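You operate a simulated robot arm through the tools that you are given. There is no shell and no other tool.

Carry out the task below with a simulated robot arm. There is one attempt and no reset: what you move stays moved.

JOB
Shake the lime through the sieve, tip out the grit and cover it.
Fine: grit into the blue mug; sieve back on its pan with the hessian roll laid across it.
Where things are to end (x, y in the base frame): hessian roll within 40 mm of [490, 360].

Only the result counts: the job must be done as asked and must still hold three seconds after the hand-in. Knocking over, shifting, dropping, spilling or breaking anything else fails it. Lids that push on must go on centred and level and be pressed home; caps that screw on are set level and turned clockwise until they are tight.

ROBOT AND FRAMES
A 6-joint arm with a two-finger parallel gripper, fixed in place. Base frame: the origin is on the floor under the middle of its stand, x ahead of it, y to its left, z up; the work surface is at about z = 740. Readings come in mm, degrees, newtons and seconds.
With the tool pointing down near the work surface it reaches from about 200 to 640 mm from the base axis. Its first joint turns from -66.0 to 66.0 degrees. Payload 2.7 kg.
Tool frame: the origin (TCP) lies between the finger pads and is the grasp point; the fingertips stand 23 mm ahead of it; z points along the fingers, y is the line along which they close. Largest opening 94 mm; finger width 38, thickness 10; the body of the gripper, 54 by 96 mm, starts 39 mm behind the TCP.
Orientation is told as [roll, pitch, yaw] about the base's x, y, z axes, in that order, counted from this pose: with the fingers straight down and closing along the base's y, the tool's x points along the base's -x, its y along +y and its z along -z.

CONTROLS
- The arm moves only by the tool play_rows. Its argument "plan" is a list of rows, each a list of 6 numbers: the shift along the base's x, y, z in mm, then the turn, a rotation vector about the base's x, y, z in degrees. In form: [[tx, ty, tz, wx, wy, wz], ...]. A call has 1 to 20 rows; each row shifts and turns the commanded pose from where the row before left it. "jaw" is the gripper command, from -1 (shut) to 1 (fully open), values between in proportion, set as the call begins (left out, the last holds). A row lasts 0.2 s, in which the tool goes at most 50 mm and 8.6 degrees; a call with a longer step from one row to the next is refused whole, and so is a gripper value outside its range. A pose out of reach is approached as far as the arm can. The call stops where the force on the tool passes 70 N (or 10 N more than at its start, if that is more) or the arm is blocked; 0.2 s more then pass. The fingers move at their own pace (about 45 mm/s each) and stop on an object; they squeeze with about 42 N. The grip force told is the motor's: it shows also when the fingers shut on nothing. Time passes only in rows, and 0.2 s behind the last, so rows that do not move let the fingers close. The reply holds the time, the measured pose of the TCP, the force on the tool along the base axes, the opening and the grip force, in the units named above and with some noise, with the torque about the TCP (base axes, N m) and any sound that the robot's microphone picked up.
- Cameras (640 x 400 px; columns grow to the right, rows downward): "scene" is fixed at [69.7, -429.9, 1399.1]; the picture's right is [0.83, -0.56, 0.00], its down [-0.35, -0.51, -0.79] and it looks along [0.44, 0.65, -0.62] (base axes); focal length 310 px, centre (320, 200). "wrist" rides on the gripper at [86, 16, -75] in the tool frame; the picture's right is [-0.18, 0.98, 0.00], its down [-0.58, -0.11, -0.81] and it looks along [-0.79, -0.15, 0.59] (tool axes); focal length 243 px, centre (320, 200). There is no depth. A picture from a camera that has moved, and an enlarged one, comes with that camera's place and axes in the base frame and with its lens.
- capture(camera): a new picture of that camera. No time passes.
- zoom(camera, box): a new picture of the part [left, top, right, bottom] of that camera's present view, enlarged. No time passes.
- job_done(): hands the job in; it is judged then, once.

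Places have to be worked out from the pictures, the camera data and where the tool is seen. Open the gripper and draw the arm clear of the work before you hand the job in, unless the task says otherwise.

The tools are called by a JSON object that holds its "name" and its "arguments". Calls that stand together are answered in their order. play_rows: Moves the arm, as the interface text tells. Its arguments: {"type":"object","properties":{"plan":{"type":"array","items":{"type":"array","items":{"type":"number"}}},"jaw":{"type":"number"}},"required":["plan"]} The other tools are called the same way: capture (camera) takes a picture; zoom (camera, box) takes an enlarged picture of a part of a camera's view; job_done () hands the job in.

At the start:

```text
time: 0.0
position: [360.5, 227.2, 1128.5]
tcp_rot: [0.0, -0.2, 0.1]
force: [-0.2, 0.8, -0.1]
ft_torque: [0.0, -0.02, 0.04]
gripper_width: 94.2
finger_force: 0.0
```

scene: 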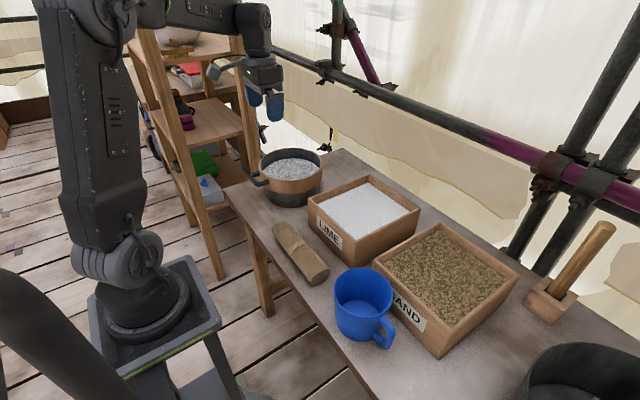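
wrist: 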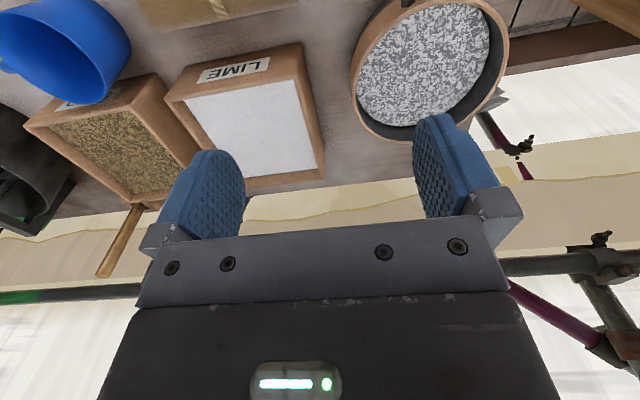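

I start by looking closer at the sieve, the roll and the mug before planning anything.

{"name": "zoom", "arguments": {"camera": "scene", "box": [220, 130, 360, 220]}}

{"name": "zoom", "arguments": {"camera": "scene", "box": [250, 200, 450, 360]}}

{"name": "zoom", "arguments": {"camera": "wrist", "box": [330, 0, 530, 150]}}

{"name": "capture", "arguments": {"camera": "scene"}}

```text
4.44 times, centred on (290, 175) of scene
camera zoom: at [69.7, -429.9, 1399.1], right [0.83, -0.56, 0.0], down [-0.35, -0.51, -0.79], along [0.44, 0.65, -0.62], focal length 1377 px, centre (453, 311)
```

zoom: 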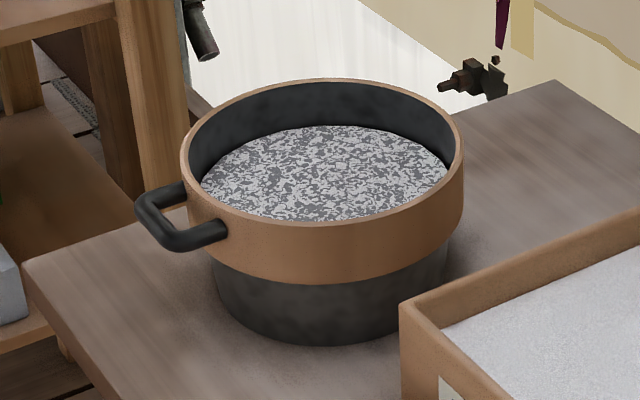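

```text
2.50 times, centred on (350, 280) of scene
camera zoom: at [69.7, -429.9, 1399.1], right [0.83, -0.56, 0.0], down [-0.35, -0.51, -0.79], along [0.44, 0.65, -0.62], focal length 775 px, centre (245, 0)
```

zoom: 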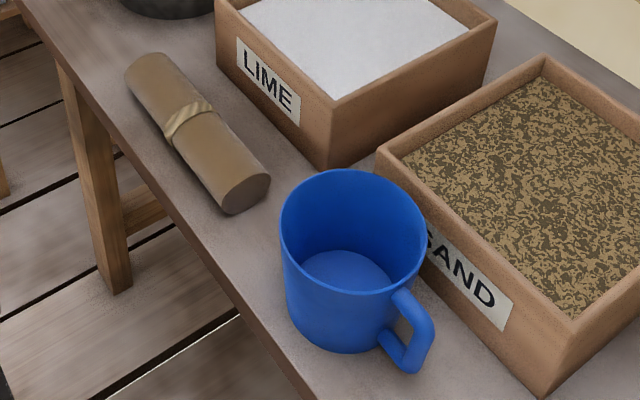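

```text
2.67 times, centred on (430, 75) of wrist
camera zoom: at [274.8, 242.9, 1205.0], right [0.18, 0.98, 0.0], down [0.58, -0.11, 0.81], along [0.79, -0.15, -0.59], focal length 647 px, centre (27, 533)
```

zoom: 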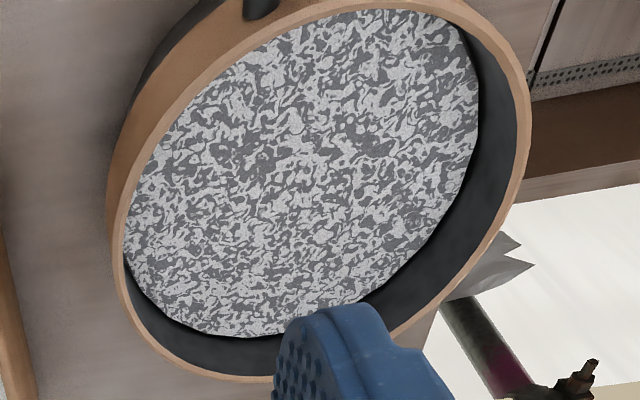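

```text
taken
```

scene: 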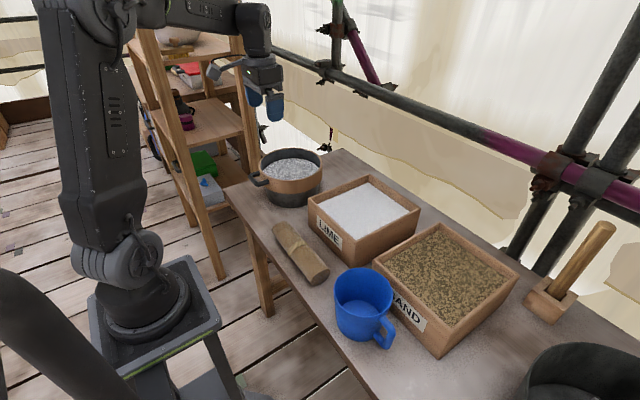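

The sieve (copper rim) sits on its dark pan near (487, 363), with its handle pointing towards −x around (355, 376, 825). The mug looks to be near (362, −160). I'll move the empty gripper to where the wrist camera can see the handle well.

{"name": "play_rows", "arguments": {"plan": [[-12.5, 19, -16, 0, 0, 0], [-12.5, 19, -16, 0, 0, 0], [-12.5, 19, -16, 0, 0, 0], [-12.5, 19, -16, 0, 0, 0], [-12.5, 19, -16, 0, 0, 0], [-12.5, 19, -16, 0, 0, 0], [-12.5, 19, -16, 0, 0, 0], [-12.5, 19, -16, 0, 0, 0], [0, 0, 0, 0, 0, 0]], "jaw": 1}}

{"name": "capture", "arguments": {"camera": "wrist"}}

{"name": "capture", "arguments": {"camera": "scene"}}

```text
time: 2.0
position: [259.9, 378.8, 1003.4]
tcp_rot: [0.0, -0.1, 0.0]
force: [0.0, 0.1, 0.1]
ft_torque: [-0.01, 0.03, -0.04]
gripper_width: 93.9
finger_force: 0.0
```

```text
taken
camera wrist: at [174.1, 394.2, 1078.6], right [0.18, 0.98, 0.0], down [0.58, -0.11, 0.81], along [0.79, -0.15, -0.59], focal length 243 px, centre (320, 200)
```

wrist: 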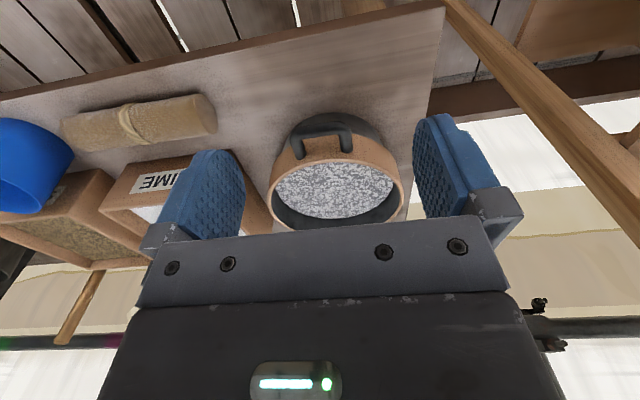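

```text
taken
```

scene: 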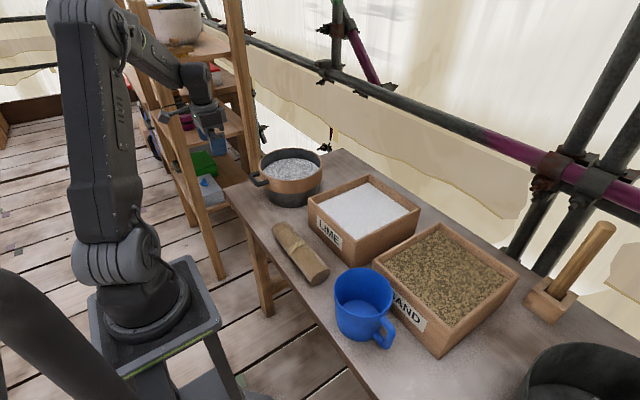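

The handle is in view; I zoom in on it for its shape and exact place.

{"name": "zoom", "arguments": {"camera": "wrist", "box": [240, 90, 430, 240]}}

{"name": "zoom", "arguments": {"camera": "scene", "box": [230, 140, 340, 215]}}

{"name": "zoom", "arguments": {"camera": "wrist", "box": [0, 70, 240, 230]}}

```text
2.67 times, centred on (335, 165) of wrist
camera zoom: at [174.1, 394.2, 1078.6], right [0.18, 0.98, 0.0], down [0.58, -0.11, 0.81], along [0.79, -0.15, -0.59], focal length 647 px, centre (280, 293)
```

zoom: 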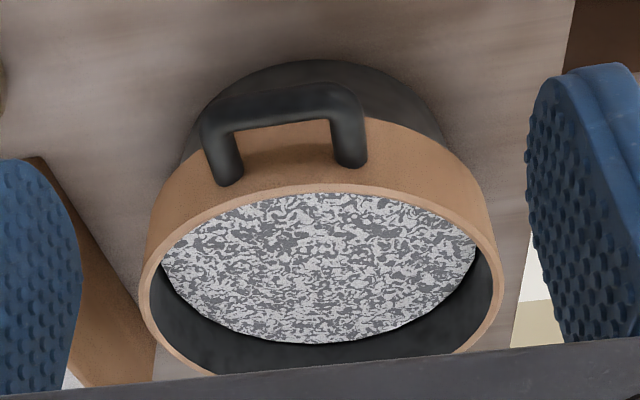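

```text
5.33 times, centred on (285, 178) of scene
camera zoom: at [69.7, -429.9, 1399.1], right [0.83, -0.56, 0.0], down [-0.35, -0.51, -0.79], along [0.44, 0.65, -0.62], focal length 1653 px, centre (507, 320)
```

zoom: 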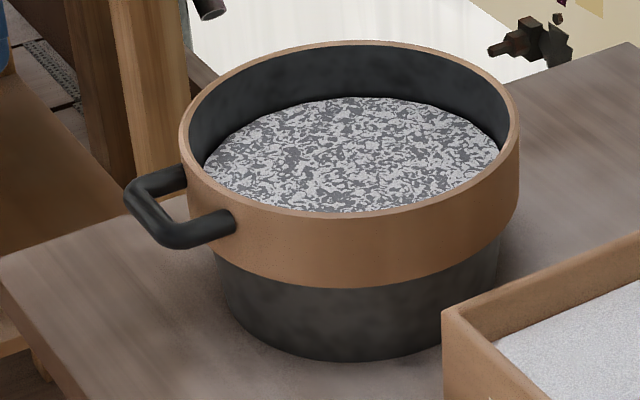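

```text
2.50 times, centred on (120, 150) of wrist
camera zoom: at [174.1, 394.2, 1078.6], right [0.18, 0.98, 0.0], down [0.58, -0.11, 0.81], along [0.79, -0.15, -0.59], focal length 606 px, centre (820, 325)
```

zoom: 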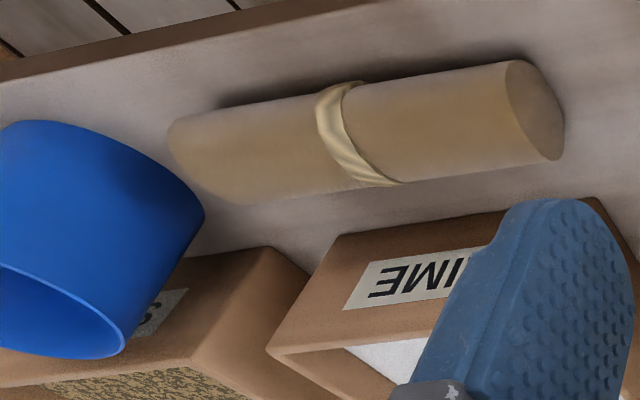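

The handle is a D-loop: bar at x≈350, legs at y≈332/390, z≈841, with about 70 mm outer width. The ring has R≈107, centre (490, 360) and its rim at z≈866. I plan to grip both legs from above, closing along y. With the empty gripper high above the mug I first test whether the pouring posture can be reached.

{"name": "play_rows", "arguments": {"plan": [[0, 0, 40, 0, 0, 0], [0, 0, 40, 0, 0, 0], [0, 0, 27, 0, 0, 0], [8, -36.9, 0, 0, 0, -8.15], [8, -36.9, 0, 0, 0, -8.15], [8, -36.9, 0, 0, 0, -8.15], [8, -36.9, 0, 0, 0, -8.15], [8, -36.9, 0, 0, 0, -8.15], [8, -36.9, 0, 0, 0, -8.15], [8, -36.9, 0, 0, 0, -8.15], [8, -36.9, 0, 0, 0, -8.15], [8, -36.9, 0, 0, 0, -8.15], [8, -36.9, 0, 0, 0, -8.15], [8, -36.9, 0, 0, 0, -8.15], [8, -36.9, 0, 0, 0, -8.15], [8, -36.9, 0, 0, 0, -8.15], [8, -36.9, 0, 0, 0, -8.15], [0, 0, 0, 0, 0, 0]], "jaw": 1}}

{"name": "capture", "arguments": {"camera": "scene"}}

{"name": "capture", "arguments": {"camera": "wrist"}}

```text
time: 5.8
position: [374.9, -136.3, 1105.4]
tcp_rot: [0.1, -0.1, -114.2]
force: [-0.9, -0.2, -0.3]
ft_torque: [0.03, -0.03, 0.0]
gripper_width: 93.8
finger_force: 0.0
```

```text
taken
```

scene: 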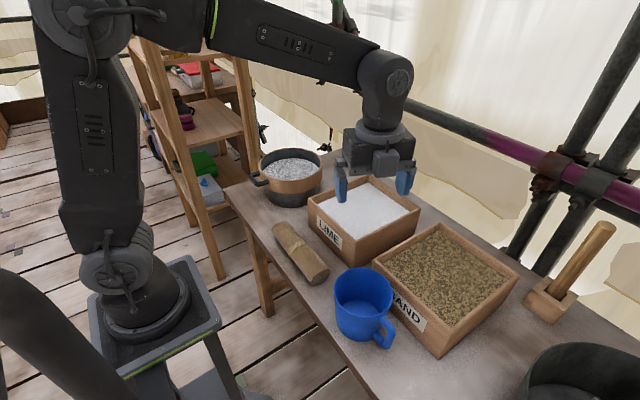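

```text
taken
camera wrist: at [424.2, -63.9, 1180.4], right [0.82, -0.57, 0.0], down [-0.34, -0.48, 0.81], along [-0.46, -0.66, -0.59], focal length 243 px, centre (320, 200)
```

wrist: 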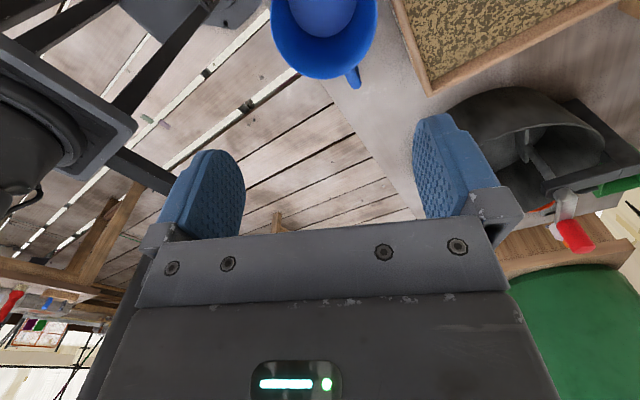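

Yaw reached without trouble. I take a zoom of the mug for triangulation, then test the tilt of about 100° about the horizontal axis.

{"name": "zoom", "arguments": {"camera": "wrist", "box": [240, 0, 400, 100]}}

{"name": "play_rows", "arguments": {"plan": [[0, 0, 0, 6.83, -3.08, 0], [0, 0, 0, 6.83, -3.08, 0], [0, 0, 0, 6.83, -3.08, 0], [0, 0, 0, 6.83, -3.08, 0], [0, 0, 0, 6.83, -3.08, 0], [0, 0, 0, 6.83, -3.08, 0], [0, 0, 0, 6.83, -3.08, 0], [0, 0, 0, 6.83, -3.08, 0], [0, 0, 0, 6.83, -3.08, 0], [0, 0, 0, 6.83, -3.08, 0], [0, 0, 0, 6.83, -3.08, 0], [0, 0, 0, 6.83, -3.08, 0], [0, 0, 0, 0, 0, 0]]}}

{"name": "capture", "arguments": {"camera": "scene"}}

```text
4.00 times, centred on (320, 50) of wrist
camera zoom: at [424.2, -63.9, 1180.4], right [0.82, -0.57, 0.0], down [-0.34, -0.48, 0.81], along [-0.46, -0.66, -0.59], focal length 970 px, centre (320, 800)
```

zoom: 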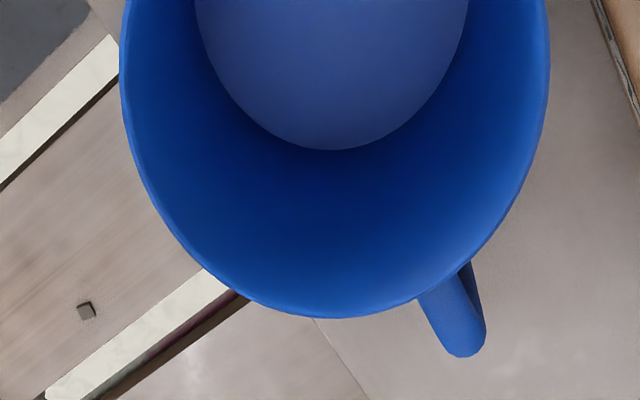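

```text
time: 8.6
position: [373.8, -137.0, 1108.3]
tcp_rot: [84.4, 89.8, -29.9]
force: [0.0, -0.4, -0.4]
ft_torque: [0.0, 0.0, 0.0]
gripper_width: 94.0
finger_force: 0.0
```

```text
taken
```

scene: 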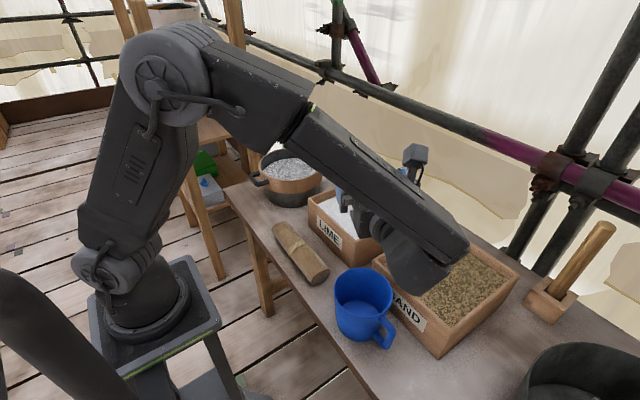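

The 90° tilt holds the position well. I test further up to about 130° to know the margin.

{"name": "play_rows", "arguments": {"plan": [[0, 0, 0, 7.28, -3.28, 0], [0, 0, 0, 7.28, -3.28, 0], [0, 0, 0, 7.28, -3.28, 0], [0, 0, 0, 7.28, -3.28, 0], [0, 0, 0, 7.28, -3.28, 0], [0, 0, 0, 0, 0, 0]]}}

{"name": "capture", "arguments": {"camera": "scene"}}

```text
time: 10.0
position: [482.2, -59.4, 1157.2]
tcp_rot: [-179.3, 51.1, 65.4]
force: [-0.1, 0.6, -0.4]
ft_torque: [0.02, 0.0, 0.02]
gripper_width: 93.9
finger_force: 0.0
out of reach, approached as far as the arm can: row 3, 4, 5
```

```text
taken
```

scene: 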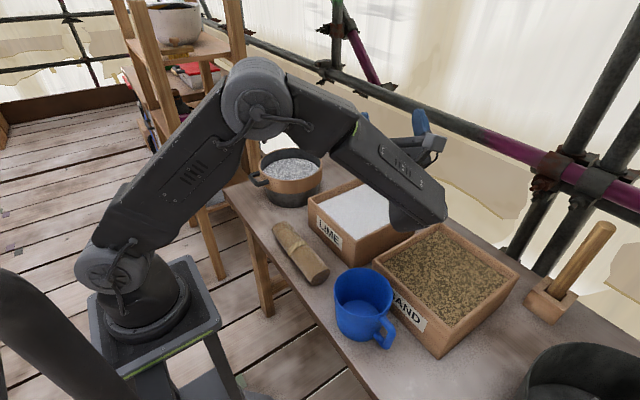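

Beyond about 105° the pose is out of reach, so I'll plan to pour with 95–105° of tilt. I now undo the test rotation and read where the arm ends up.

{"name": "play_rows", "arguments": {"plan": [[0, 0, 0, -7.28, 3.28, 0], [0, 0, 0, -7.28, 3.28, 0], [0, 0, 0, -7.28, 3.28, 0], [0, 0, 0, -7.28, 3.28, 0], [0, 0, 0, -7.28, 3.28, 0], [0, 0, 0, 0, 0, 0]]}}

```text
time: 11.4
position: [480.9, -60.5, 1156.8]
tcp_rot: [39.7, 89.6, -74.6]
force: [0.4, 0.2, -0.7]
ft_torque: [0.0, -0.03, -0.01]
gripper_width: 94.0
finger_force: 0.0
```

Now I test a slightly different sieve direction (yaw −90, pouring towards −y) at the mug, moving back over it at 90° tilt and then tilting on.

{"name": "play_rows", "arguments": {"plan": [[-29.75, -18.75, -13, 0, 0, 6], [-29.75, -18.75, -13, 0, 0, 6], [-29.75, -18.75, -13, 0, 0, 6], [-29.75, -18.75, -13, 0, 0, 6], [0, 0, 0, 0, 0, 0]]}}

{"name": "play_rows", "arguments": {"plan": [[0, -15, 0, 5, 0, 0], [0, -15, 0, 5, 0, 0], [0, -15, 0, 5, 0, 0], [0, -15, 0, 5, 0, 0], [0, -15, 0, 5, 0, 0], [0, 0, 0, 0, 0, 0]]}}

{"name": "capture", "arguments": {"camera": "scene"}}

```text
time: 12.6
position: [364.5, -96.8, 1082.0]
tcp_rot: [17.1, 89.2, -73.7]
force: [0.2, 0.0, -0.5]
ft_torque: [-0.02, 0.0, -0.03]
gripper_width: 93.8
finger_force: 0.0
out of reach, approached as far as the arm can: row 4
```

```text
time: 14.0
position: [373.6, -15.1, 1022.8]
tcp_rot: [-178.6, 75.0, 89.4]
force: [-0.2, 0.0, -0.6]
ft_torque: [-0.01, 0.0, -0.01]
gripper_width: 93.9
finger_force: 0.0
out of reach, approached as far as the arm can: row 1, 2, 3, 4, 5
```

```text
taken
```

scene: 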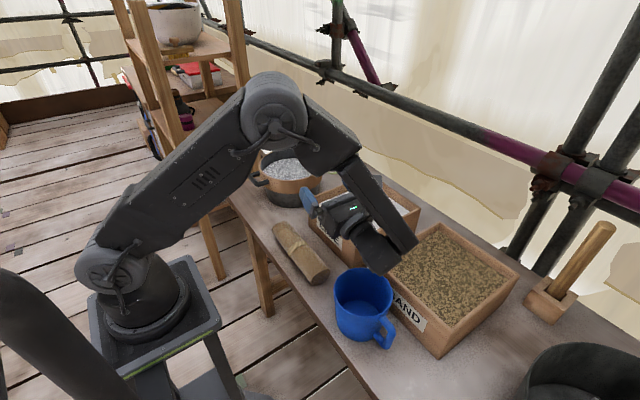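

That direction is worse, because the wrist bends too far. Pouring with the sieve pointing more back towards the base (yaw around −154) should bend it less. I untilt, yaw and test that.

{"name": "play_rows", "arguments": {"plan": [[5, 0, 6, -7.5, 0, 0], [5, 0, 6, -7.5, 0, 0], [5, 0, 6, -7.5, 0, 0], [5, 0, 6, -7.5, 0, 0], [5, 0, 6, -7.5, 0, 0], [5, 0, 6, -7.5, 0, 0], [5, 0, 6, -7.5, 0, 0], [5, 0, 6, -7.5, 0, 0], [5, 0, 6, -7.5, 0, 0], [5, 0, 6, -7.5, 0, 0], [5, 0, 6, -7.5, 0, 0], [5, 0, 6, -7.5, 0, 0], [5, 0, 6, -7.5, 0, 0], [5, 0, 6, -7.5, 0, 0], [0, 0, 0, 0, 0, 0]]}}

{"name": "play_rows", "arguments": {"plan": [[0, -8, 0, 0, 0, -8], [0, -8, 0, 0, 0, -8], [0, -8, 0, 0, 0, -8], [0, -8, 0, 0, 0, -8], [0, -8, 0, 0, 0, -8], [0, -8, 0, 0, 0, -8], [0, -8, 0, 0, 0, -8], [0, -8, 0, 0, 0, -8], [0, 0, 0, 0, 0, 0]]}}

```text
time: 17.2
position: [446.1, -17.2, 1108.9]
tcp_rot: [2.1, -0.1, -89.8]
force: [-0.9, 0.0, 0.0]
ft_torque: [0.0, -0.01, 0.03]
gripper_width: 93.9
finger_force: 0.0
```

```text
time: 19.2
position: [445.2, -80.6, 1109.6]
tcp_rot: [2.1, -0.1, -154.1]
force: [0.4, 0.2, 1.1]
ft_torque: [0.05, -0.03, 0.0]
gripper_width: 94.2
finger_force: 0.0
```

Yaw −154 is reachable. Now I tilt about the matching axis up to 96° and on to about 120° over the mug.

{"name": "play_rows", "arguments": {"plan": [[-5.4, -5.9, 0, 3.5, -7.2, 0], [-5.4, -5.9, 0, 3.5, -7.2, 0], [-5.4, -5.9, 0, 3.5, -7.2, 0], [-5.4, -5.9, 0, 3.5, -7.2, 0], [-5.4, -5.9, 0, 3.5, -7.2, 0], [-5.4, -5.9, 0, 3.5, -7.2, 0], [-5.4, -5.9, 0, 3.5, -7.2, 0], [-5.4, -5.9, 0, 3.5, -7.2, 0], [-5.4, -5.9, 0, 3.5, -7.2, 0], [-5.4, -5.9, 0, 3.5, -7.2, 0], [-5.4, -5.9, 0, 3.5, -7.2, 0], [-5.4, -5.9, 0, 3.5, -7.2, 0], [0, 0, 0, 0, 0, 0]]}}

{"name": "capture", "arguments": {"camera": "scene"}}

{"name": "play_rows", "arguments": {"plan": [[-8, -4, 0, 3.5, -7.2, 0], [-8, -4, 0, 3.5, -7.2, 0], [-8, -4, 0, 3.5, -7.2, 0], [-8, -4, 0, 3.5, -7.2, 0], [0, 0, 0, 0, 0, 0]]}}

{"name": "capture", "arguments": {"camera": "scene"}}

```text
time: 22.0
position: [380.7, -151.6, 1109.4]
tcp_rot: [179.6, 83.8, 23.4]
force: [-0.8, -0.1, 0.1]
ft_torque: [0.02, 0.01, -0.04]
gripper_width: 94.2
finger_force: 0.0
```

```text
taken
```

scene: 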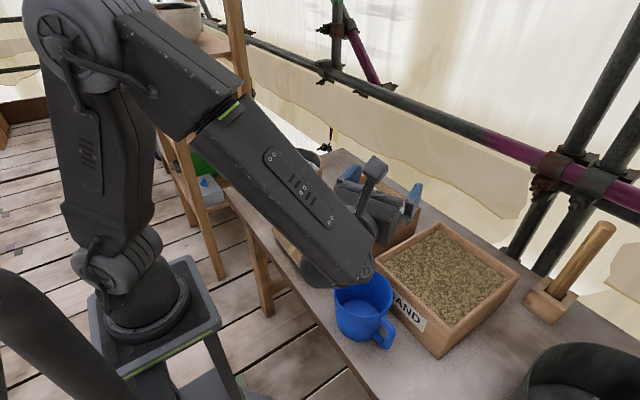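

```text
time: 23.2
position: [362.6, -170.6, 1122.5]
tcp_rot: [-178.0, 52.4, 25.5]
force: [-0.6, -0.3, 0.7]
ft_torque: [0.01, 0.01, 0.01]
gripper_width: 94.1
finger_force: 0.1
out of reach, approached as far as the arm can: row 4
```

```text
taken
```

scene: 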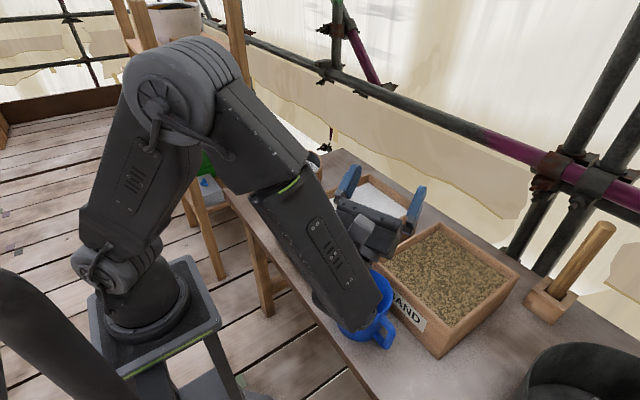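

The pouring posture works: tilt up to about 127° is reachable at yaw −154, with the mug centre near (363, −157) and its rim at z≈850. I untilt now and go back towards the sieve.

{"name": "play_rows", "arguments": {"plan": [[5.2, 5.7, 0, -3.5, 7.2, 0], [5.2, 5.7, 0, -3.5, 7.2, 0], [5.2, 5.7, 0, -3.5, 7.2, 0], [5.2, 5.7, 0, -3.5, 7.2, 0], [5.2, 5.7, 0, -3.5, 7.2, 0], [5.2, 5.7, 0, -3.5, 7.2, 0], [5.2, 5.7, 0, -3.5, 7.2, 0], [5.2, 5.7, 0, -3.5, 7.2, 0], [5.2, 5.7, 0, -3.5, 7.2, 0], [5.2, 5.7, 0, -3.5, 7.2, 0], [5.2, 5.7, 0, -3.5, 7.2, 0], [5.2, 5.7, 0, -3.5, 7.2, 0], [5.2, 5.7, 0, -3.5, 7.2, 0], [5.2, 5.7, 0, -3.5, 7.2, 0], [5.2, 5.7, 0, -3.5, 7.2, 0], [5.2, 5.7, 0, -3.5, 7.2, 0], [0, 0, 0, 0, 0, 0]]}}

{"name": "play_rows", "arguments": {"plan": [[-4.3, 24.5, 0, 0, 0, 8.55], [-4.3, 24.5, 0, 0, 0, 8.55], [-4.3, 24.5, 0, 0, 0, 8.55], [-4.3, 24.5, 0, 0, 0, 8.55], [-4.3, 24.5, 0, 0, 0, 8.55], [-4.3, 24.5, 0, 0, 0, 8.55], [-4.3, 24.5, 0, 0, 0, 8.55], [-4.3, 24.5, 0, 0, 0, 8.55], [-4.3, 24.5, 0, 0, 0, 8.55], [-4.3, 24.5, 0, 0, 0, 8.55], [-4.3, 24.5, 0, 0, 0, 8.55], [-4.3, 24.5, 0, 0, 0, 8.55], [-4.3, 24.5, 0, 0, 0, 8.55], [-4.3, 24.5, 0, 0, 0, 8.55], [-4.3, 24.5, 0, 0, 0, 8.55], [-4.3, 24.5, 0, 0, 0, 8.55], [-4.3, 24.5, 0, 0, 0, 8.55], [-4.3, 24.5, 0, 0, 0, 8.55], [0, 0, 0, 0, 0, 0]]}}

```text
time: 26.8
position: [447.5, -78.4, 1123.0]
tcp_rot: [2.1, -0.1, -153.8]
force: [-0.2, -0.1, -0.7]
ft_torque: [-0.03, 0.02, 0.0]
gripper_width: 94.2
finger_force: 0.0
```

```text
time: 30.8
position: [368.0, 363.7, 1124.6]
tcp_rot: [2.2, 0.0, 0.2]
force: [0.3, -0.4, 0.3]
ft_torque: [-0.01, -0.01, 0.01]
gripper_width: 94.1
finger_force: 0.0
```

I correct the 2° roll and come down to a viewing pose just in front of the handle for a precise fix of its position.

{"name": "play_rows", "arguments": {"plan": [[-15, -0.5, -33, -0.55, 0, 0], [-15, -0.5, -33, -0.55, 0, 0], [-15, -0.5, -33, -0.55, 0, 0], [-15, -0.5, -33, -0.55, 0, 0], [-8, -0.7, -33, 0, 0, -0.2], [0, 0, 0, 0, 0, 0]]}}

{"name": "zoom", "arguments": {"camera": "wrist", "box": [220, 60, 420, 185]}}

{"name": "capture", "arguments": {"camera": "wrist"}}

```text
time: 32.2
position: [300.6, 358.1, 957.0]
tcp_rot: [-0.2, -0.1, -0.2]
force: [0.5, -0.4, -0.7]
ft_torque: [0.01, 0.01, -0.01]
gripper_width: 93.7
finger_force: 0.1
```

```text
3.20 times, centred on (320, 122) of wrist
camera zoom: at [214.7, 373.8, 1032.9], right [0.19, 0.98, 0.0], down [0.58, -0.11, 0.81], along [0.79, -0.15, -0.59], focal length 776 px, centre (320, 448)
```

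zoom: 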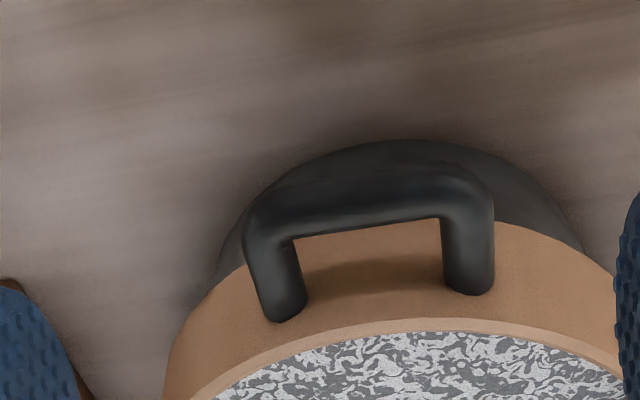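

```text
taken
camera wrist: at [214.7, 373.8, 1032.9], right [0.19, 0.98, 0.0], down [0.58, -0.11, 0.81], along [0.79, -0.15, -0.59], focal length 243 px, centre (320, 200)
```

wrist: 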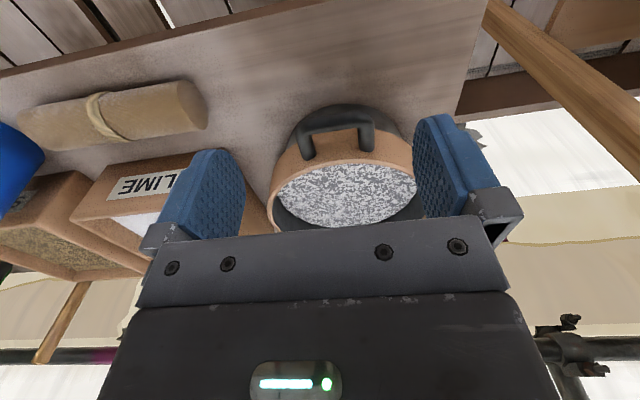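

Handle legs come out at y≈332 and 391 (centre 361.5), z≈839, with the ring face at x≈390. I move above the grasp point (369, 361.5) and descend with open fingers straddling both legs.

{"name": "play_rows", "arguments": {"plan": [[23, 1.2, 0, 0, 0, 0.1], [23, 1.1, 0, 0, 0, 0.1], [22.4, 1.1, 0, 0, 0, 0], [0, 0, -25, 0, 0, 0], [0, 0, -25, 0, 0, 0], [0, 0, 0, 0, 0, 0]], "jaw": 1}}

{"name": "capture", "arguments": {"camera": "wrist"}}

{"name": "zoom", "arguments": {"camera": "scene", "box": [220, 120, 360, 220]}}

```text
time: 33.6
position: [368.2, 364.7, 906.8]
tcp_rot: [0.0, 0.1, 0.1]
force: [0.8, 0.5, -0.3]
ft_torque: [-0.02, 0.02, -0.01]
gripper_width: 93.9
finger_force: 0.0
```

```text
taken
camera wrist: at [281.2, 379.4, 982.1], right [0.18, 0.98, 0.0], down [0.58, -0.11, 0.81], along [0.79, -0.15, -0.59], focal length 243 px, centre (320, 200)
```

wrist: 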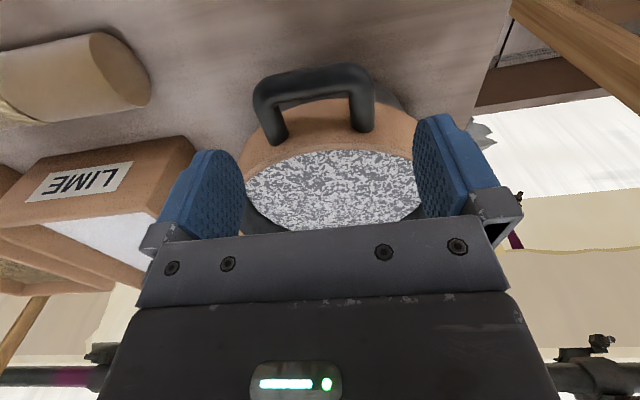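

```text
4.00 times, centred on (290, 170) of scene
camera zoom: at [69.7, -429.9, 1399.1], right [0.83, -0.56, 0.0], down [-0.35, -0.51, -0.79], along [0.44, 0.65, -0.62], focal length 1240 px, centre (440, 320)
```

zoom: 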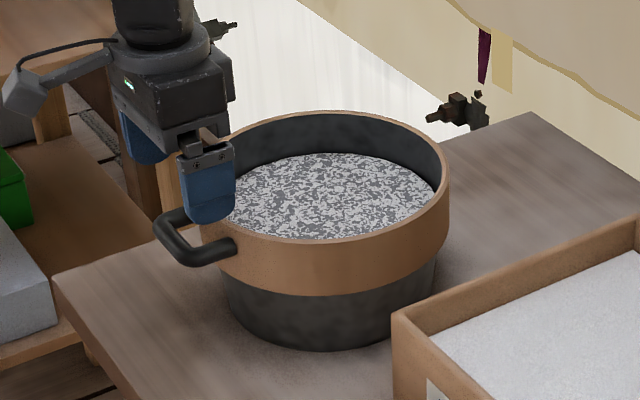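

The measured y is about 3 mm off what I expected, so I zoom in on the handle before descending.

{"name": "zoom", "arguments": {"camera": "wrist", "box": [220, 40, 420, 165]}}

{"name": "play_rows", "arguments": {"plan": [[0, 0, 0, 0, 0, 0]]}}

```text
3.20 times, centred on (320, 102) of wrist
camera zoom: at [281.2, 379.4, 982.1], right [0.18, 0.98, 0.0], down [0.58, -0.11, 0.81], along [0.79, -0.15, -0.59], focal length 776 px, centre (320, 512)
```

zoom: 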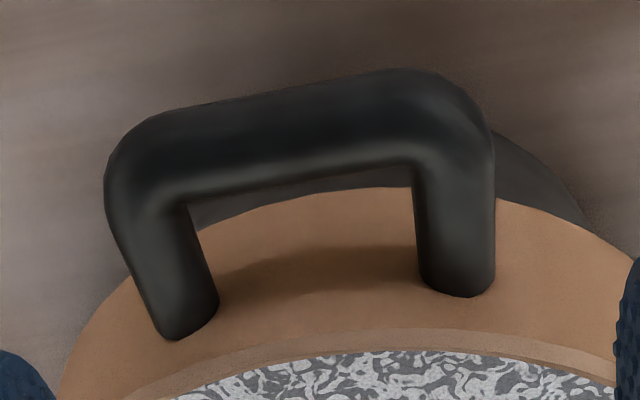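

```text
time: 34.0
position: [368.7, 365.1, 907.3]
tcp_rot: [-0.1, 0.1, 0.1]
force: [0.1, -0.2, 0.7]
ft_torque: [0.01, 0.0, 0.02]
gripper_width: 94.1
finger_force: 0.2
```

Handle centre lies at y≈360 while the TCP is at 365, so I shift −5 in y and +2.5 in x and descend to z≈840.

{"name": "play_rows", "arguments": {"plan": [[2.5, -5, 0, 0, 0, 0], [0, 0, 0, 0, 0, 0], [0, 0, -20, 0, 0, 0], [0, 0, -16, 0, 0, 0], [0, 0, -12, 0, 0, 0], [0, 0, -10, 0, 0, 0], [0, 0, -9, 0, 0, 0], [0, 0, 0, 0, 0, 0]], "jaw": 1}}

{"name": "zoom", "arguments": {"camera": "wrist", "box": [140, 0, 520, 237]}}

{"name": "zoom", "arguments": {"camera": "scene", "box": [220, 120, 360, 220]}}

```text
time: 35.8
position: [371.5, 358.3, 839.3]
tcp_rot: [-0.1, 0.0, 0.1]
force: [0.4, -0.4, -0.3]
ft_torque: [0.03, 0.02, 0.02]
gripper_width: 94.0
finger_force: 0.0
```

```text
1.68 times, centred on (330, 118) of wrist
camera zoom: at [285.5, 373.0, 915.6], right [0.18, 0.98, 0.0], down [0.58, -0.11, 0.81], along [0.79, -0.15, -0.59], focal length 409 px, centre (303, 337)
```

zoom: 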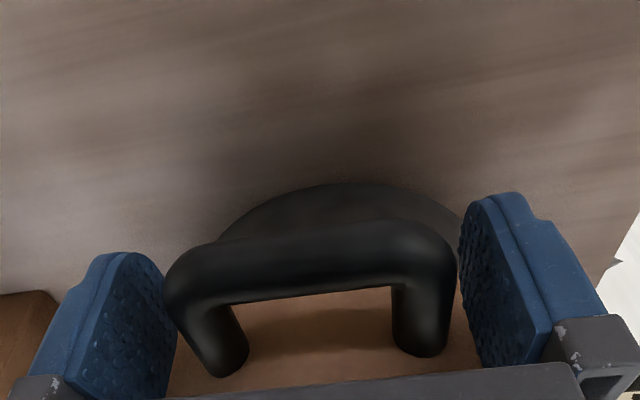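

```text
4.00 times, centred on (290, 170) of scene
camera zoom: at [69.7, -429.9, 1399.1], right [0.83, -0.56, 0.0], down [-0.35, -0.51, -0.79], along [0.44, 0.65, -0.62], focal length 1240 px, centre (440, 320)
```

zoom: 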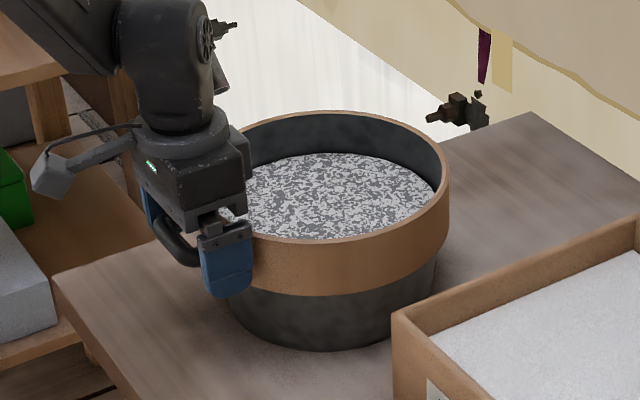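

The legs sit between the fingers. I close gently to about 75 mm to check centring before squeezing.

{"name": "play_rows", "arguments": {"plan": [[0, 0, 0, 0, 0, 0], [0, 0, 0, 0, 0, 0]], "jaw": 0.64}}

{"name": "zoom", "arguments": {"camera": "wrist", "box": [140, 0, 520, 237]}}

```text
time: 36.4
position: [370.7, 357.8, 841.2]
tcp_rot: [-0.1, -0.1, 0.0]
force: [-0.5, 0.9, 0.1]
ft_torque: [0.02, 0.0, -0.03]
gripper_width: 77.6
finger_force: 0.4
```

```text
1.68 times, centred on (330, 118) of wrist
camera zoom: at [285.5, 373.1, 915.9], right [0.18, 0.98, 0.0], down [0.58, -0.11, 0.81], along [0.79, -0.15, -0.59], focal length 409 px, centre (303, 337)
```

zoom: 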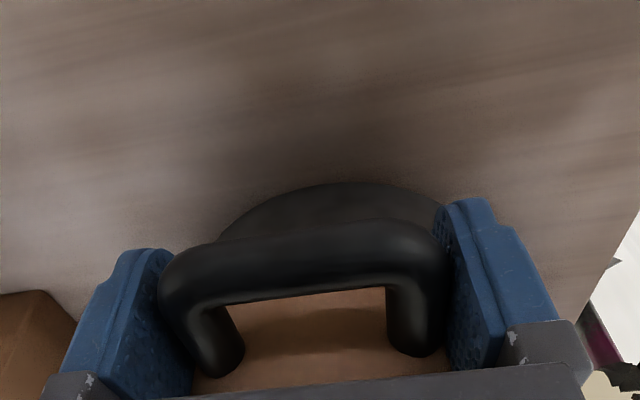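

The +y finger touches first, so I reopen a little, shift +2 mm in y, and close fully.

{"name": "play_rows", "arguments": {"plan": [[0, 0, 0, 0, 0, 0], [0, 1, 0, 0, 0, 0], [0, 1, 0, 0, 0, 0], [0, 0, 0, 0, 0, 0]], "jaw": 0.9}}

{"name": "play_rows", "arguments": {"plan": [[0, 0, 0, 0, 0, 0], [0, 0, 0, 0, 0, 0]], "jaw": 0.62}}

{"name": "zoom", "arguments": {"camera": "wrist", "box": [140, 0, 520, 237]}}

```text
time: 37.4
position: [373.5, 360.6, 841.2]
tcp_rot: [-0.1, -0.1, 0.1]
force: [-0.8, 0.5, -0.3]
ft_torque: [0.0, 0.02, 0.0]
gripper_width: 89.4
finger_force: 0.0
```

```text
time: 38.0
position: [372.1, 360.8, 840.5]
tcp_rot: [-0.1, 0.0, 0.1]
force: [0.8, -0.5, 0.8]
ft_torque: [0.01, 0.02, -0.04]
gripper_width: 76.4
finger_force: 0.1
```

```text
1.68 times, centred on (330, 118) of wrist
camera zoom: at [285.9, 375.2, 915.8], right [0.18, 0.98, 0.0], down [0.58, -0.11, 0.81], along [0.79, -0.15, -0.59], focal length 409 px, centre (303, 337)
```

zoom: 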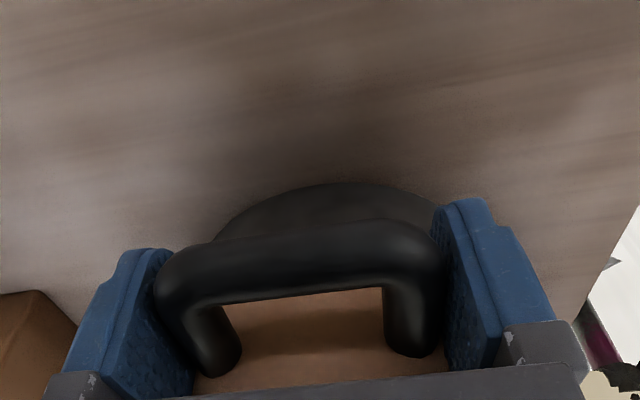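

Both pads are close to the legs evenly. Now I squeeze fully and let it settle.

{"name": "play_rows", "arguments": {"plan": [[0, 0, 0, 0, 0, 0], [0, 0, 0, 0, 0, 0], [0, 0, 0, 0, 0, 0], [0, 0, 0, 0, 0, 0]], "jaw": -1}}

{"name": "zoom", "arguments": {"camera": "wrist", "box": [140, 0, 520, 237]}}

{"name": "zoom", "arguments": {"camera": "scene", "box": [220, 120, 360, 220]}}

```text
time: 39.0
position: [371.0, 359.7, 840.5]
tcp_rot: [-0.1, 0.0, 0.1]
force: [-0.8, -0.6, -1.1]
ft_torque: [-0.06, 0.08, 0.09]
gripper_width: 75.2
finger_force: 42.1
```

```text
1.68 times, centred on (330, 118) of wrist
camera zoom: at [285.8, 375.2, 915.8], right [0.18, 0.98, 0.0], down [0.58, -0.11, 0.81], along [0.79, -0.15, -0.59], focal length 409 px, centre (303, 337)
```

zoom: 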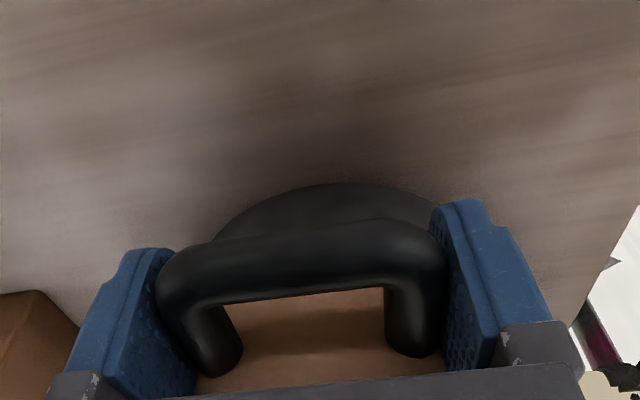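

```text
4.00 times, centred on (290, 170) of scene
camera zoom: at [69.7, -429.9, 1399.1], right [0.83, -0.56, 0.0], down [-0.35, -0.51, -0.79], along [0.44, 0.65, -0.62], focal length 1240 px, centre (440, 320)
```

zoom: 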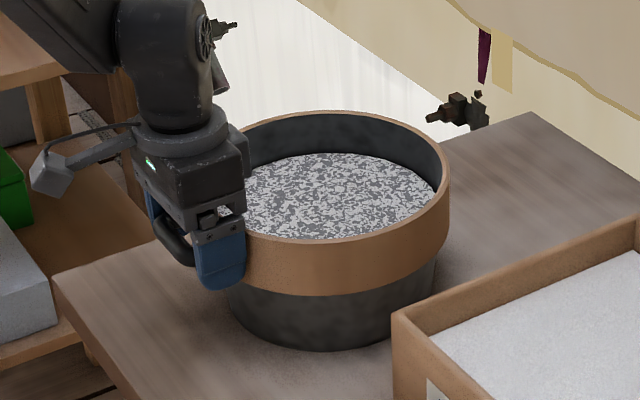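

Gripped at 75 mm with 42 N (reference TCP ≈ 371.5, 360, 840.5). I lift 25 mm slowly and check weight and droop.

{"name": "play_rows", "arguments": {"plan": [[0, 0, 4, 0, 0, 0], [0, 0, 5, 0, 0, 0], [0, 0, 5, 0, 0, 0], [0, 0, 5, 0, 0, 0], [0, 0, 6, 0, 0, 0], [0, 0, 0, 0, 0, 0]]}}

{"name": "zoom", "arguments": {"camera": "scene", "box": [220, 120, 360, 220]}}

{"name": "zoom", "arguments": {"camera": "wrist", "box": [140, 0, 520, 237]}}

```text
time: 40.4
position: [371.8, 361.2, 865.1]
tcp_rot: [-0.1, 0.0, 0.1]
force: [0.2, -0.6, -3.2]
ft_torque: [-0.01, 0.21, -0.04]
gripper_width: 75.1
finger_force: 41.8
```

```text
4.00 times, centred on (290, 170) of scene
camera zoom: at [69.7, -429.8, 1399.1], right [0.83, -0.56, 0.0], down [-0.35, -0.51, -0.79], along [0.44, 0.65, -0.62], focal length 1240 px, centre (440, 320)
```

zoom: 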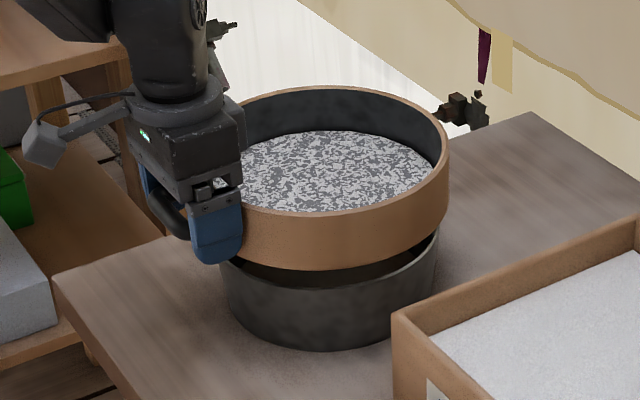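

```text
1.68 times, centred on (330, 118) of wrist
camera zoom: at [285.6, 376.4, 940.3], right [0.18, 0.98, 0.0], down [0.58, -0.11, 0.81], along [0.79, -0.15, -0.59], focal length 409 px, centre (303, 337)
```

zoom: 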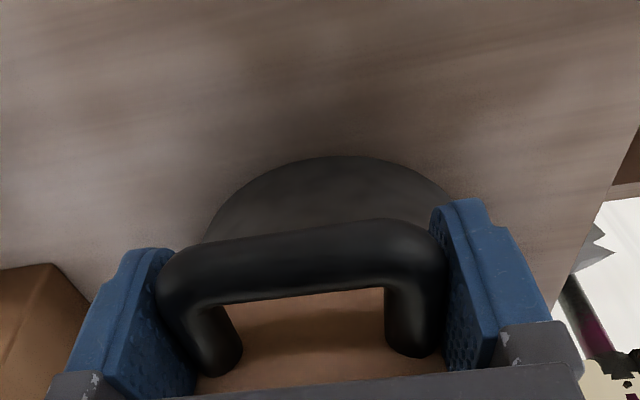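

The sieve (about 3 N) hangs level, 25 mm above the pan. I start with a short gentle shake of ±10 mm in y right above the pan and look at the effect.

{"name": "play_rows", "arguments": {"plan": [[0, 10, 0, 0, 0, 0], [0, -20, 0, 0, 0, 0], [0, 20, 0, 0, 0, 0], [0, -20, 0, 0, 0, 0], [0, 20, 0, 0, 0, 0], [0, -20, 0, 0, 0, 0], [0, 20, 0, 0, 0, 0], [0, -20, 0, 0, 0, 0], [0, 20, 0, 0, 0, 0], [0, -10, 0, 0, 0, 0], [0, 0, 0, 0, 0, 0]]}}

{"name": "zoom", "arguments": {"camera": "scene", "box": [220, 120, 360, 220]}}

```text
time: 42.8
position: [373.9, 361.1, 865.4]
tcp_rot: [-0.1, 0.0, 0.0]
force: [-0.6, 0.4, -2.9]
ft_torque: [0.03, 0.24, 0.0]
gripper_width: 74.9
finger_force: 42.0
```

```text
4.00 times, centred on (290, 170) of scene
camera zoom: at [69.7, -429.8, 1399.1], right [0.83, -0.56, 0.0], down [-0.35, -0.51, -0.79], along [0.44, 0.65, -0.62], focal length 1240 px, centre (440, 320)
```

zoom: 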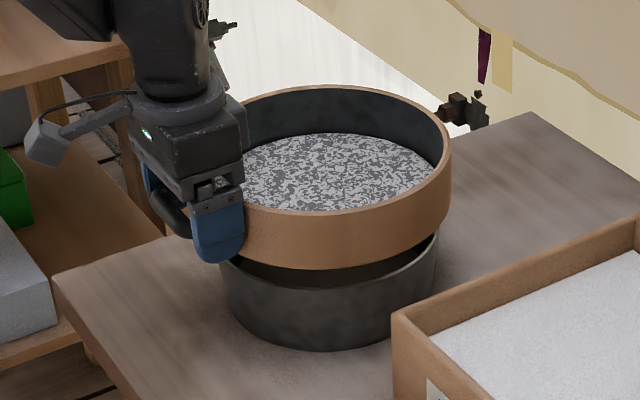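

The layer looks slightly lower and greyer, and nothing shows on the bench. I keep shaking with the same amplitude.

{"name": "play_rows", "arguments": {"plan": [[0, 10, 0, 0, 0, 0], [0, -20, 0, 0, 0, 0], [0, 20, 0, 0, 0, 0], [0, -20, 0, 0, 0, 0], [0, 20, 0, 0, 0, 0], [0, -20, 0, 0, 0, 0], [0, 20, 0, 0, 0, 0], [0, -20, 0, 0, 0, 0], [0, 20, 0, 0, 0, 0], [0, -20, 0, 0, 0, 0], [0, 20, 0, 0, 0, 0], [0, -20, 0, 0, 0, 0], [0, 20, 0, 0, 0, 0], [0, -20, 0, 0, 0, 0], [0, 20, 0, 0, 0, 0], [0, -20, 0, 0, 0, 0], [0, 20, 0, 0, 0, 0], [0, -20, 0, 0, 0, 0], [0, 10, 0, 0, 0, 0], [0, 0, 0, 0, 0, 0]]}}

{"name": "zoom", "arguments": {"camera": "scene", "box": [220, 120, 360, 220]}}

```text
time: 47.0
position: [374.2, 363.2, 864.9]
tcp_rot: [-0.3, 0.0, 0.1]
force: [0.0, 0.4, -2.5]
ft_torque: [0.03, 0.26, 0.0]
gripper_width: 75.1
finger_force: 41.9
```

```text
4.00 times, centred on (290, 170) of scene
camera zoom: at [69.7, -429.8, 1399.1], right [0.83, -0.56, 0.0], down [-0.35, -0.51, -0.79], along [0.44, 0.65, -0.62], focal length 1240 px, centre (440, 320)
```

zoom: 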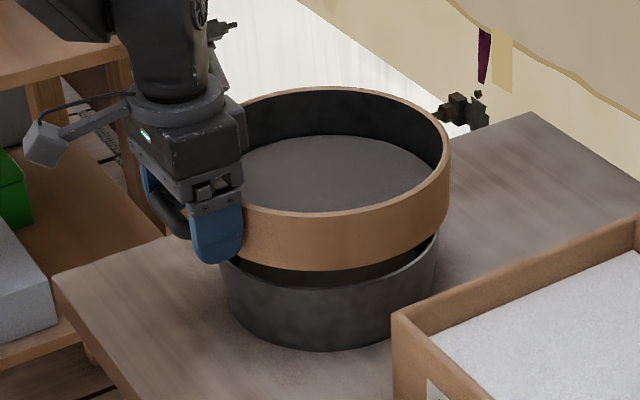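

The content is now uniformly grey, so the lime seems to have gone through. I zoom closer to check for leftovers and for lime on the bench.

{"name": "zoom", "arguments": {"camera": "scene", "box": [265, 140, 335, 190]}}

{"name": "capture", "arguments": {"camera": "wrist"}}

```text
8.00 times, centred on (300, 165) of scene
camera zoom: at [69.7, -429.8, 1399.1], right [0.83, -0.56, 0.0], down [-0.35, -0.51, -0.79], along [0.44, 0.65, -0.62], focal length 2479 px, centre (480, 480)
```

zoom: 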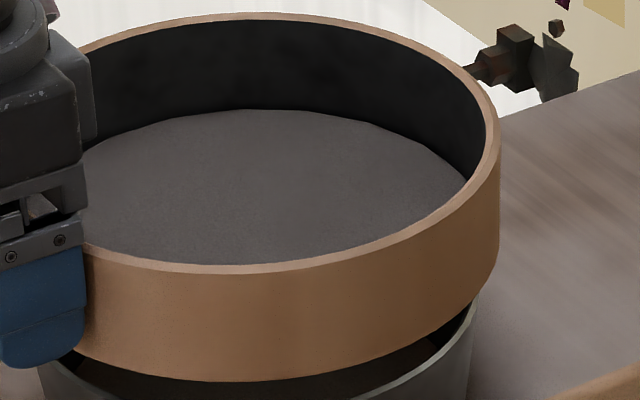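

```text
taken
camera wrist: at [286.5, 377.4, 939.6], right [0.18, 0.98, 0.0], down [0.58, -0.11, 0.81], along [0.79, -0.15, -0.59], focal length 243 px, centre (320, 200)
```

wrist: 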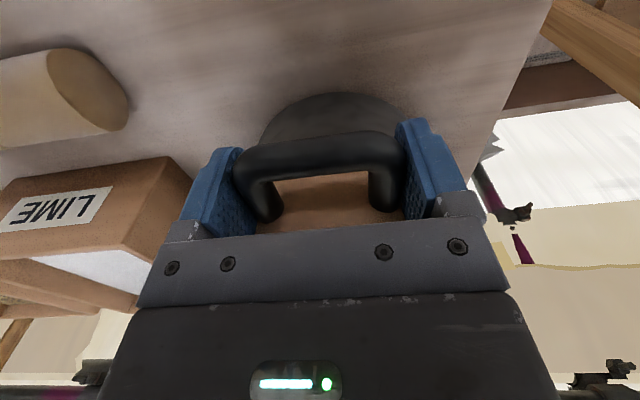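

It looks clean. I add a short extra shake as margin before lifting away.

{"name": "play_rows", "arguments": {"plan": [[0, 10, 0, 0, 0, 0], [0, -20, 0, 0, 0, 0], [0, 20, 0, 0, 0, 0], [0, -20, 0, 0, 0, 0], [0, 20, 0, 0, 0, 0], [0, -20, 0, 0, 0, 0], [0, 20, 0, 0, 0, 0], [0, -20, 0, 0, 0, 0], [0, 20, 0, 0, 0, 0], [0, -10, 0, 0, 0, 0], [0, 0, 0, 0, 0, 0], [0, 0, 0, 0, 0, 0]]}}

{"name": "zoom", "arguments": {"camera": "scene", "box": [220, 120, 360, 220]}}

```text
time: 49.6
position: [372.7, 360.3, 866.2]
tcp_rot: [-0.1, 0.0, 0.1]
force: [-0.4, -0.2, -3.3]
ft_torque: [0.04, 0.21, -0.03]
gripper_width: 74.8
finger_force: 42.6
```

```text
4.00 times, centred on (290, 170) of scene
camera zoom: at [69.7, -429.8, 1399.1], right [0.83, -0.56, 0.0], down [-0.35, -0.51, -0.79], along [0.44, 0.65, -0.62], focal length 1240 px, centre (440, 320)
```

zoom: 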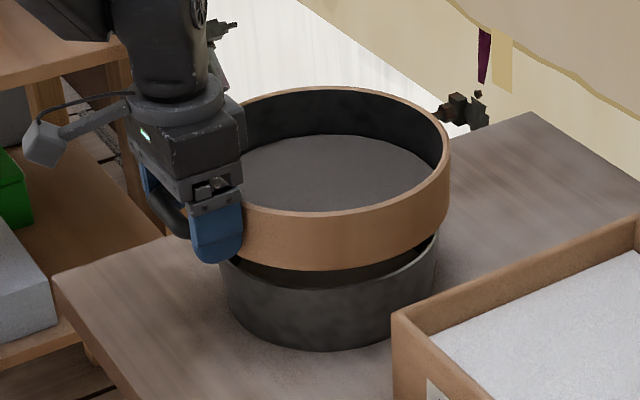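

All grey now, with force and grip unchanged. I lift straight up to about z=1000 before carrying the sieve to the mug.

{"name": "play_rows", "arguments": {"plan": [[0, 0, 8, 0, 0, 0], [0, 0, 15, 0, 0, 0], [0, 0, 22, 0, 0, 0], [0, 0, 22, 0, 0, 0], [0, 0, 22, 0, 0, 0], [0, 0, 22, 0, 0, 0], [0, 0, 15, 0, 0, 0], [0, 0, 8, 0, 0, 0], [0, 0, 0, 0, 0, 0]]}}

{"name": "capture", "arguments": {"camera": "scene"}}

```text
time: 51.6
position: [372.4, 360.9, 999.4]
tcp_rot: [-0.1, 0.0, 0.1]
force: [-0.2, -0.1, -2.2]
ft_torque: [0.02, 0.25, -0.01]
gripper_width: 75.0
finger_force: 42.3
```

```text
taken
```

scene: 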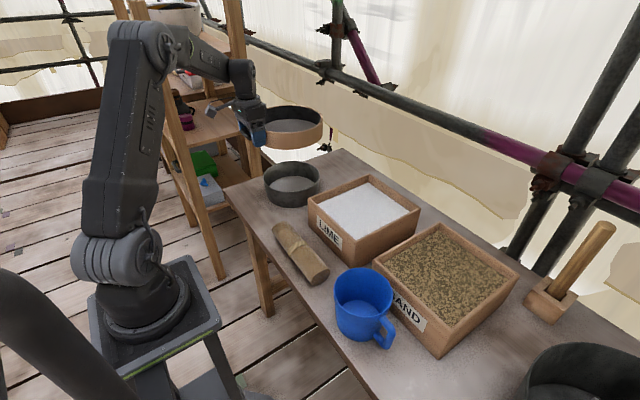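

The sieve is up and level, and the pan is visible; I check pan and bench closely.

{"name": "zoom", "arguments": {"camera": "scene", "box": [240, 90, 350, 215]}}

```text
3.20 times, centred on (295, 152) of scene
camera zoom: at [69.7, -429.8, 1399.1], right [0.83, -0.56, 0.0], down [-0.35, -0.51, -0.79], along [0.44, 0.65, -0.62], focal length 992 px, centre (400, 352)
```

zoom: 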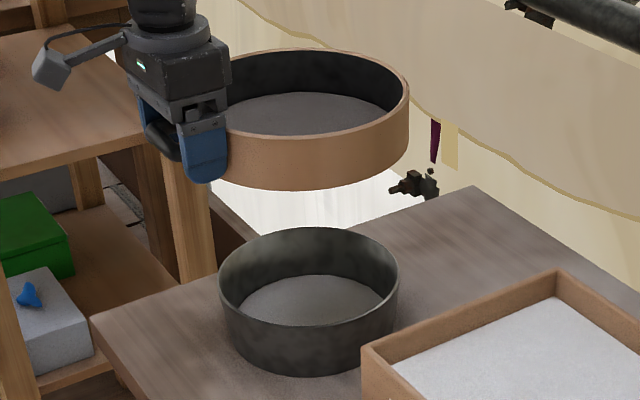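

Bench is clean and the pan has collected the powder. Now I carry the level sieve round to the start of the pour, yaw −150, TCP about (567, −40, 1000).

{"name": "play_rows", "arguments": {"plan": [[5, -10, 0, 0, 0, -4], [10.2, -21, 0, 0, 0, -7.8], [10.2, -21, 0, 0, 0, -7.9], [10.2, -21, 0, 0, 0, -7.9], [10.2, -21, 0, 0, 0, -7.9], [10.2, -21, 0, 0, 0, -7.9], [10.2, -21, 0, 0, 0, -7.9], [10.2, -21, 0, 0, 0, -7.9], [10.2, -21, 0, 0, 0, -7.9], [10.2, -21, 0, 0, 0, -7.9], [0, 0, 0, 0, 0, 0]]}}

{"name": "capture", "arguments": {"camera": "scene"}}

```text
time: 54.0
position: [469.2, 162.3, 1001.5]
tcp_rot: [-0.1, -0.1, -74.9]
force: [0.1, 0.3, -2.4]
ft_torque: [0.23, 0.04, 0.0]
gripper_width: 74.9
finger_force: 42.2
```

```text
taken
```

scene: 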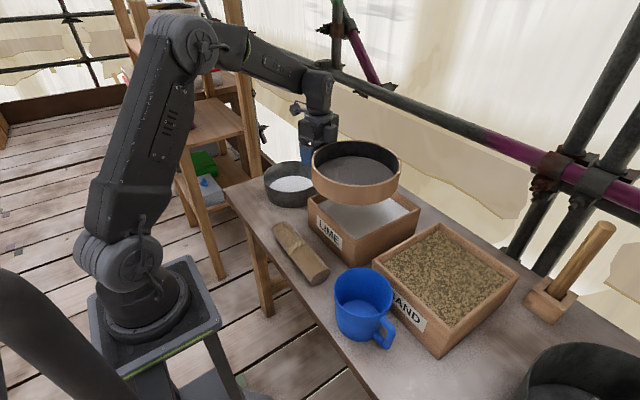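

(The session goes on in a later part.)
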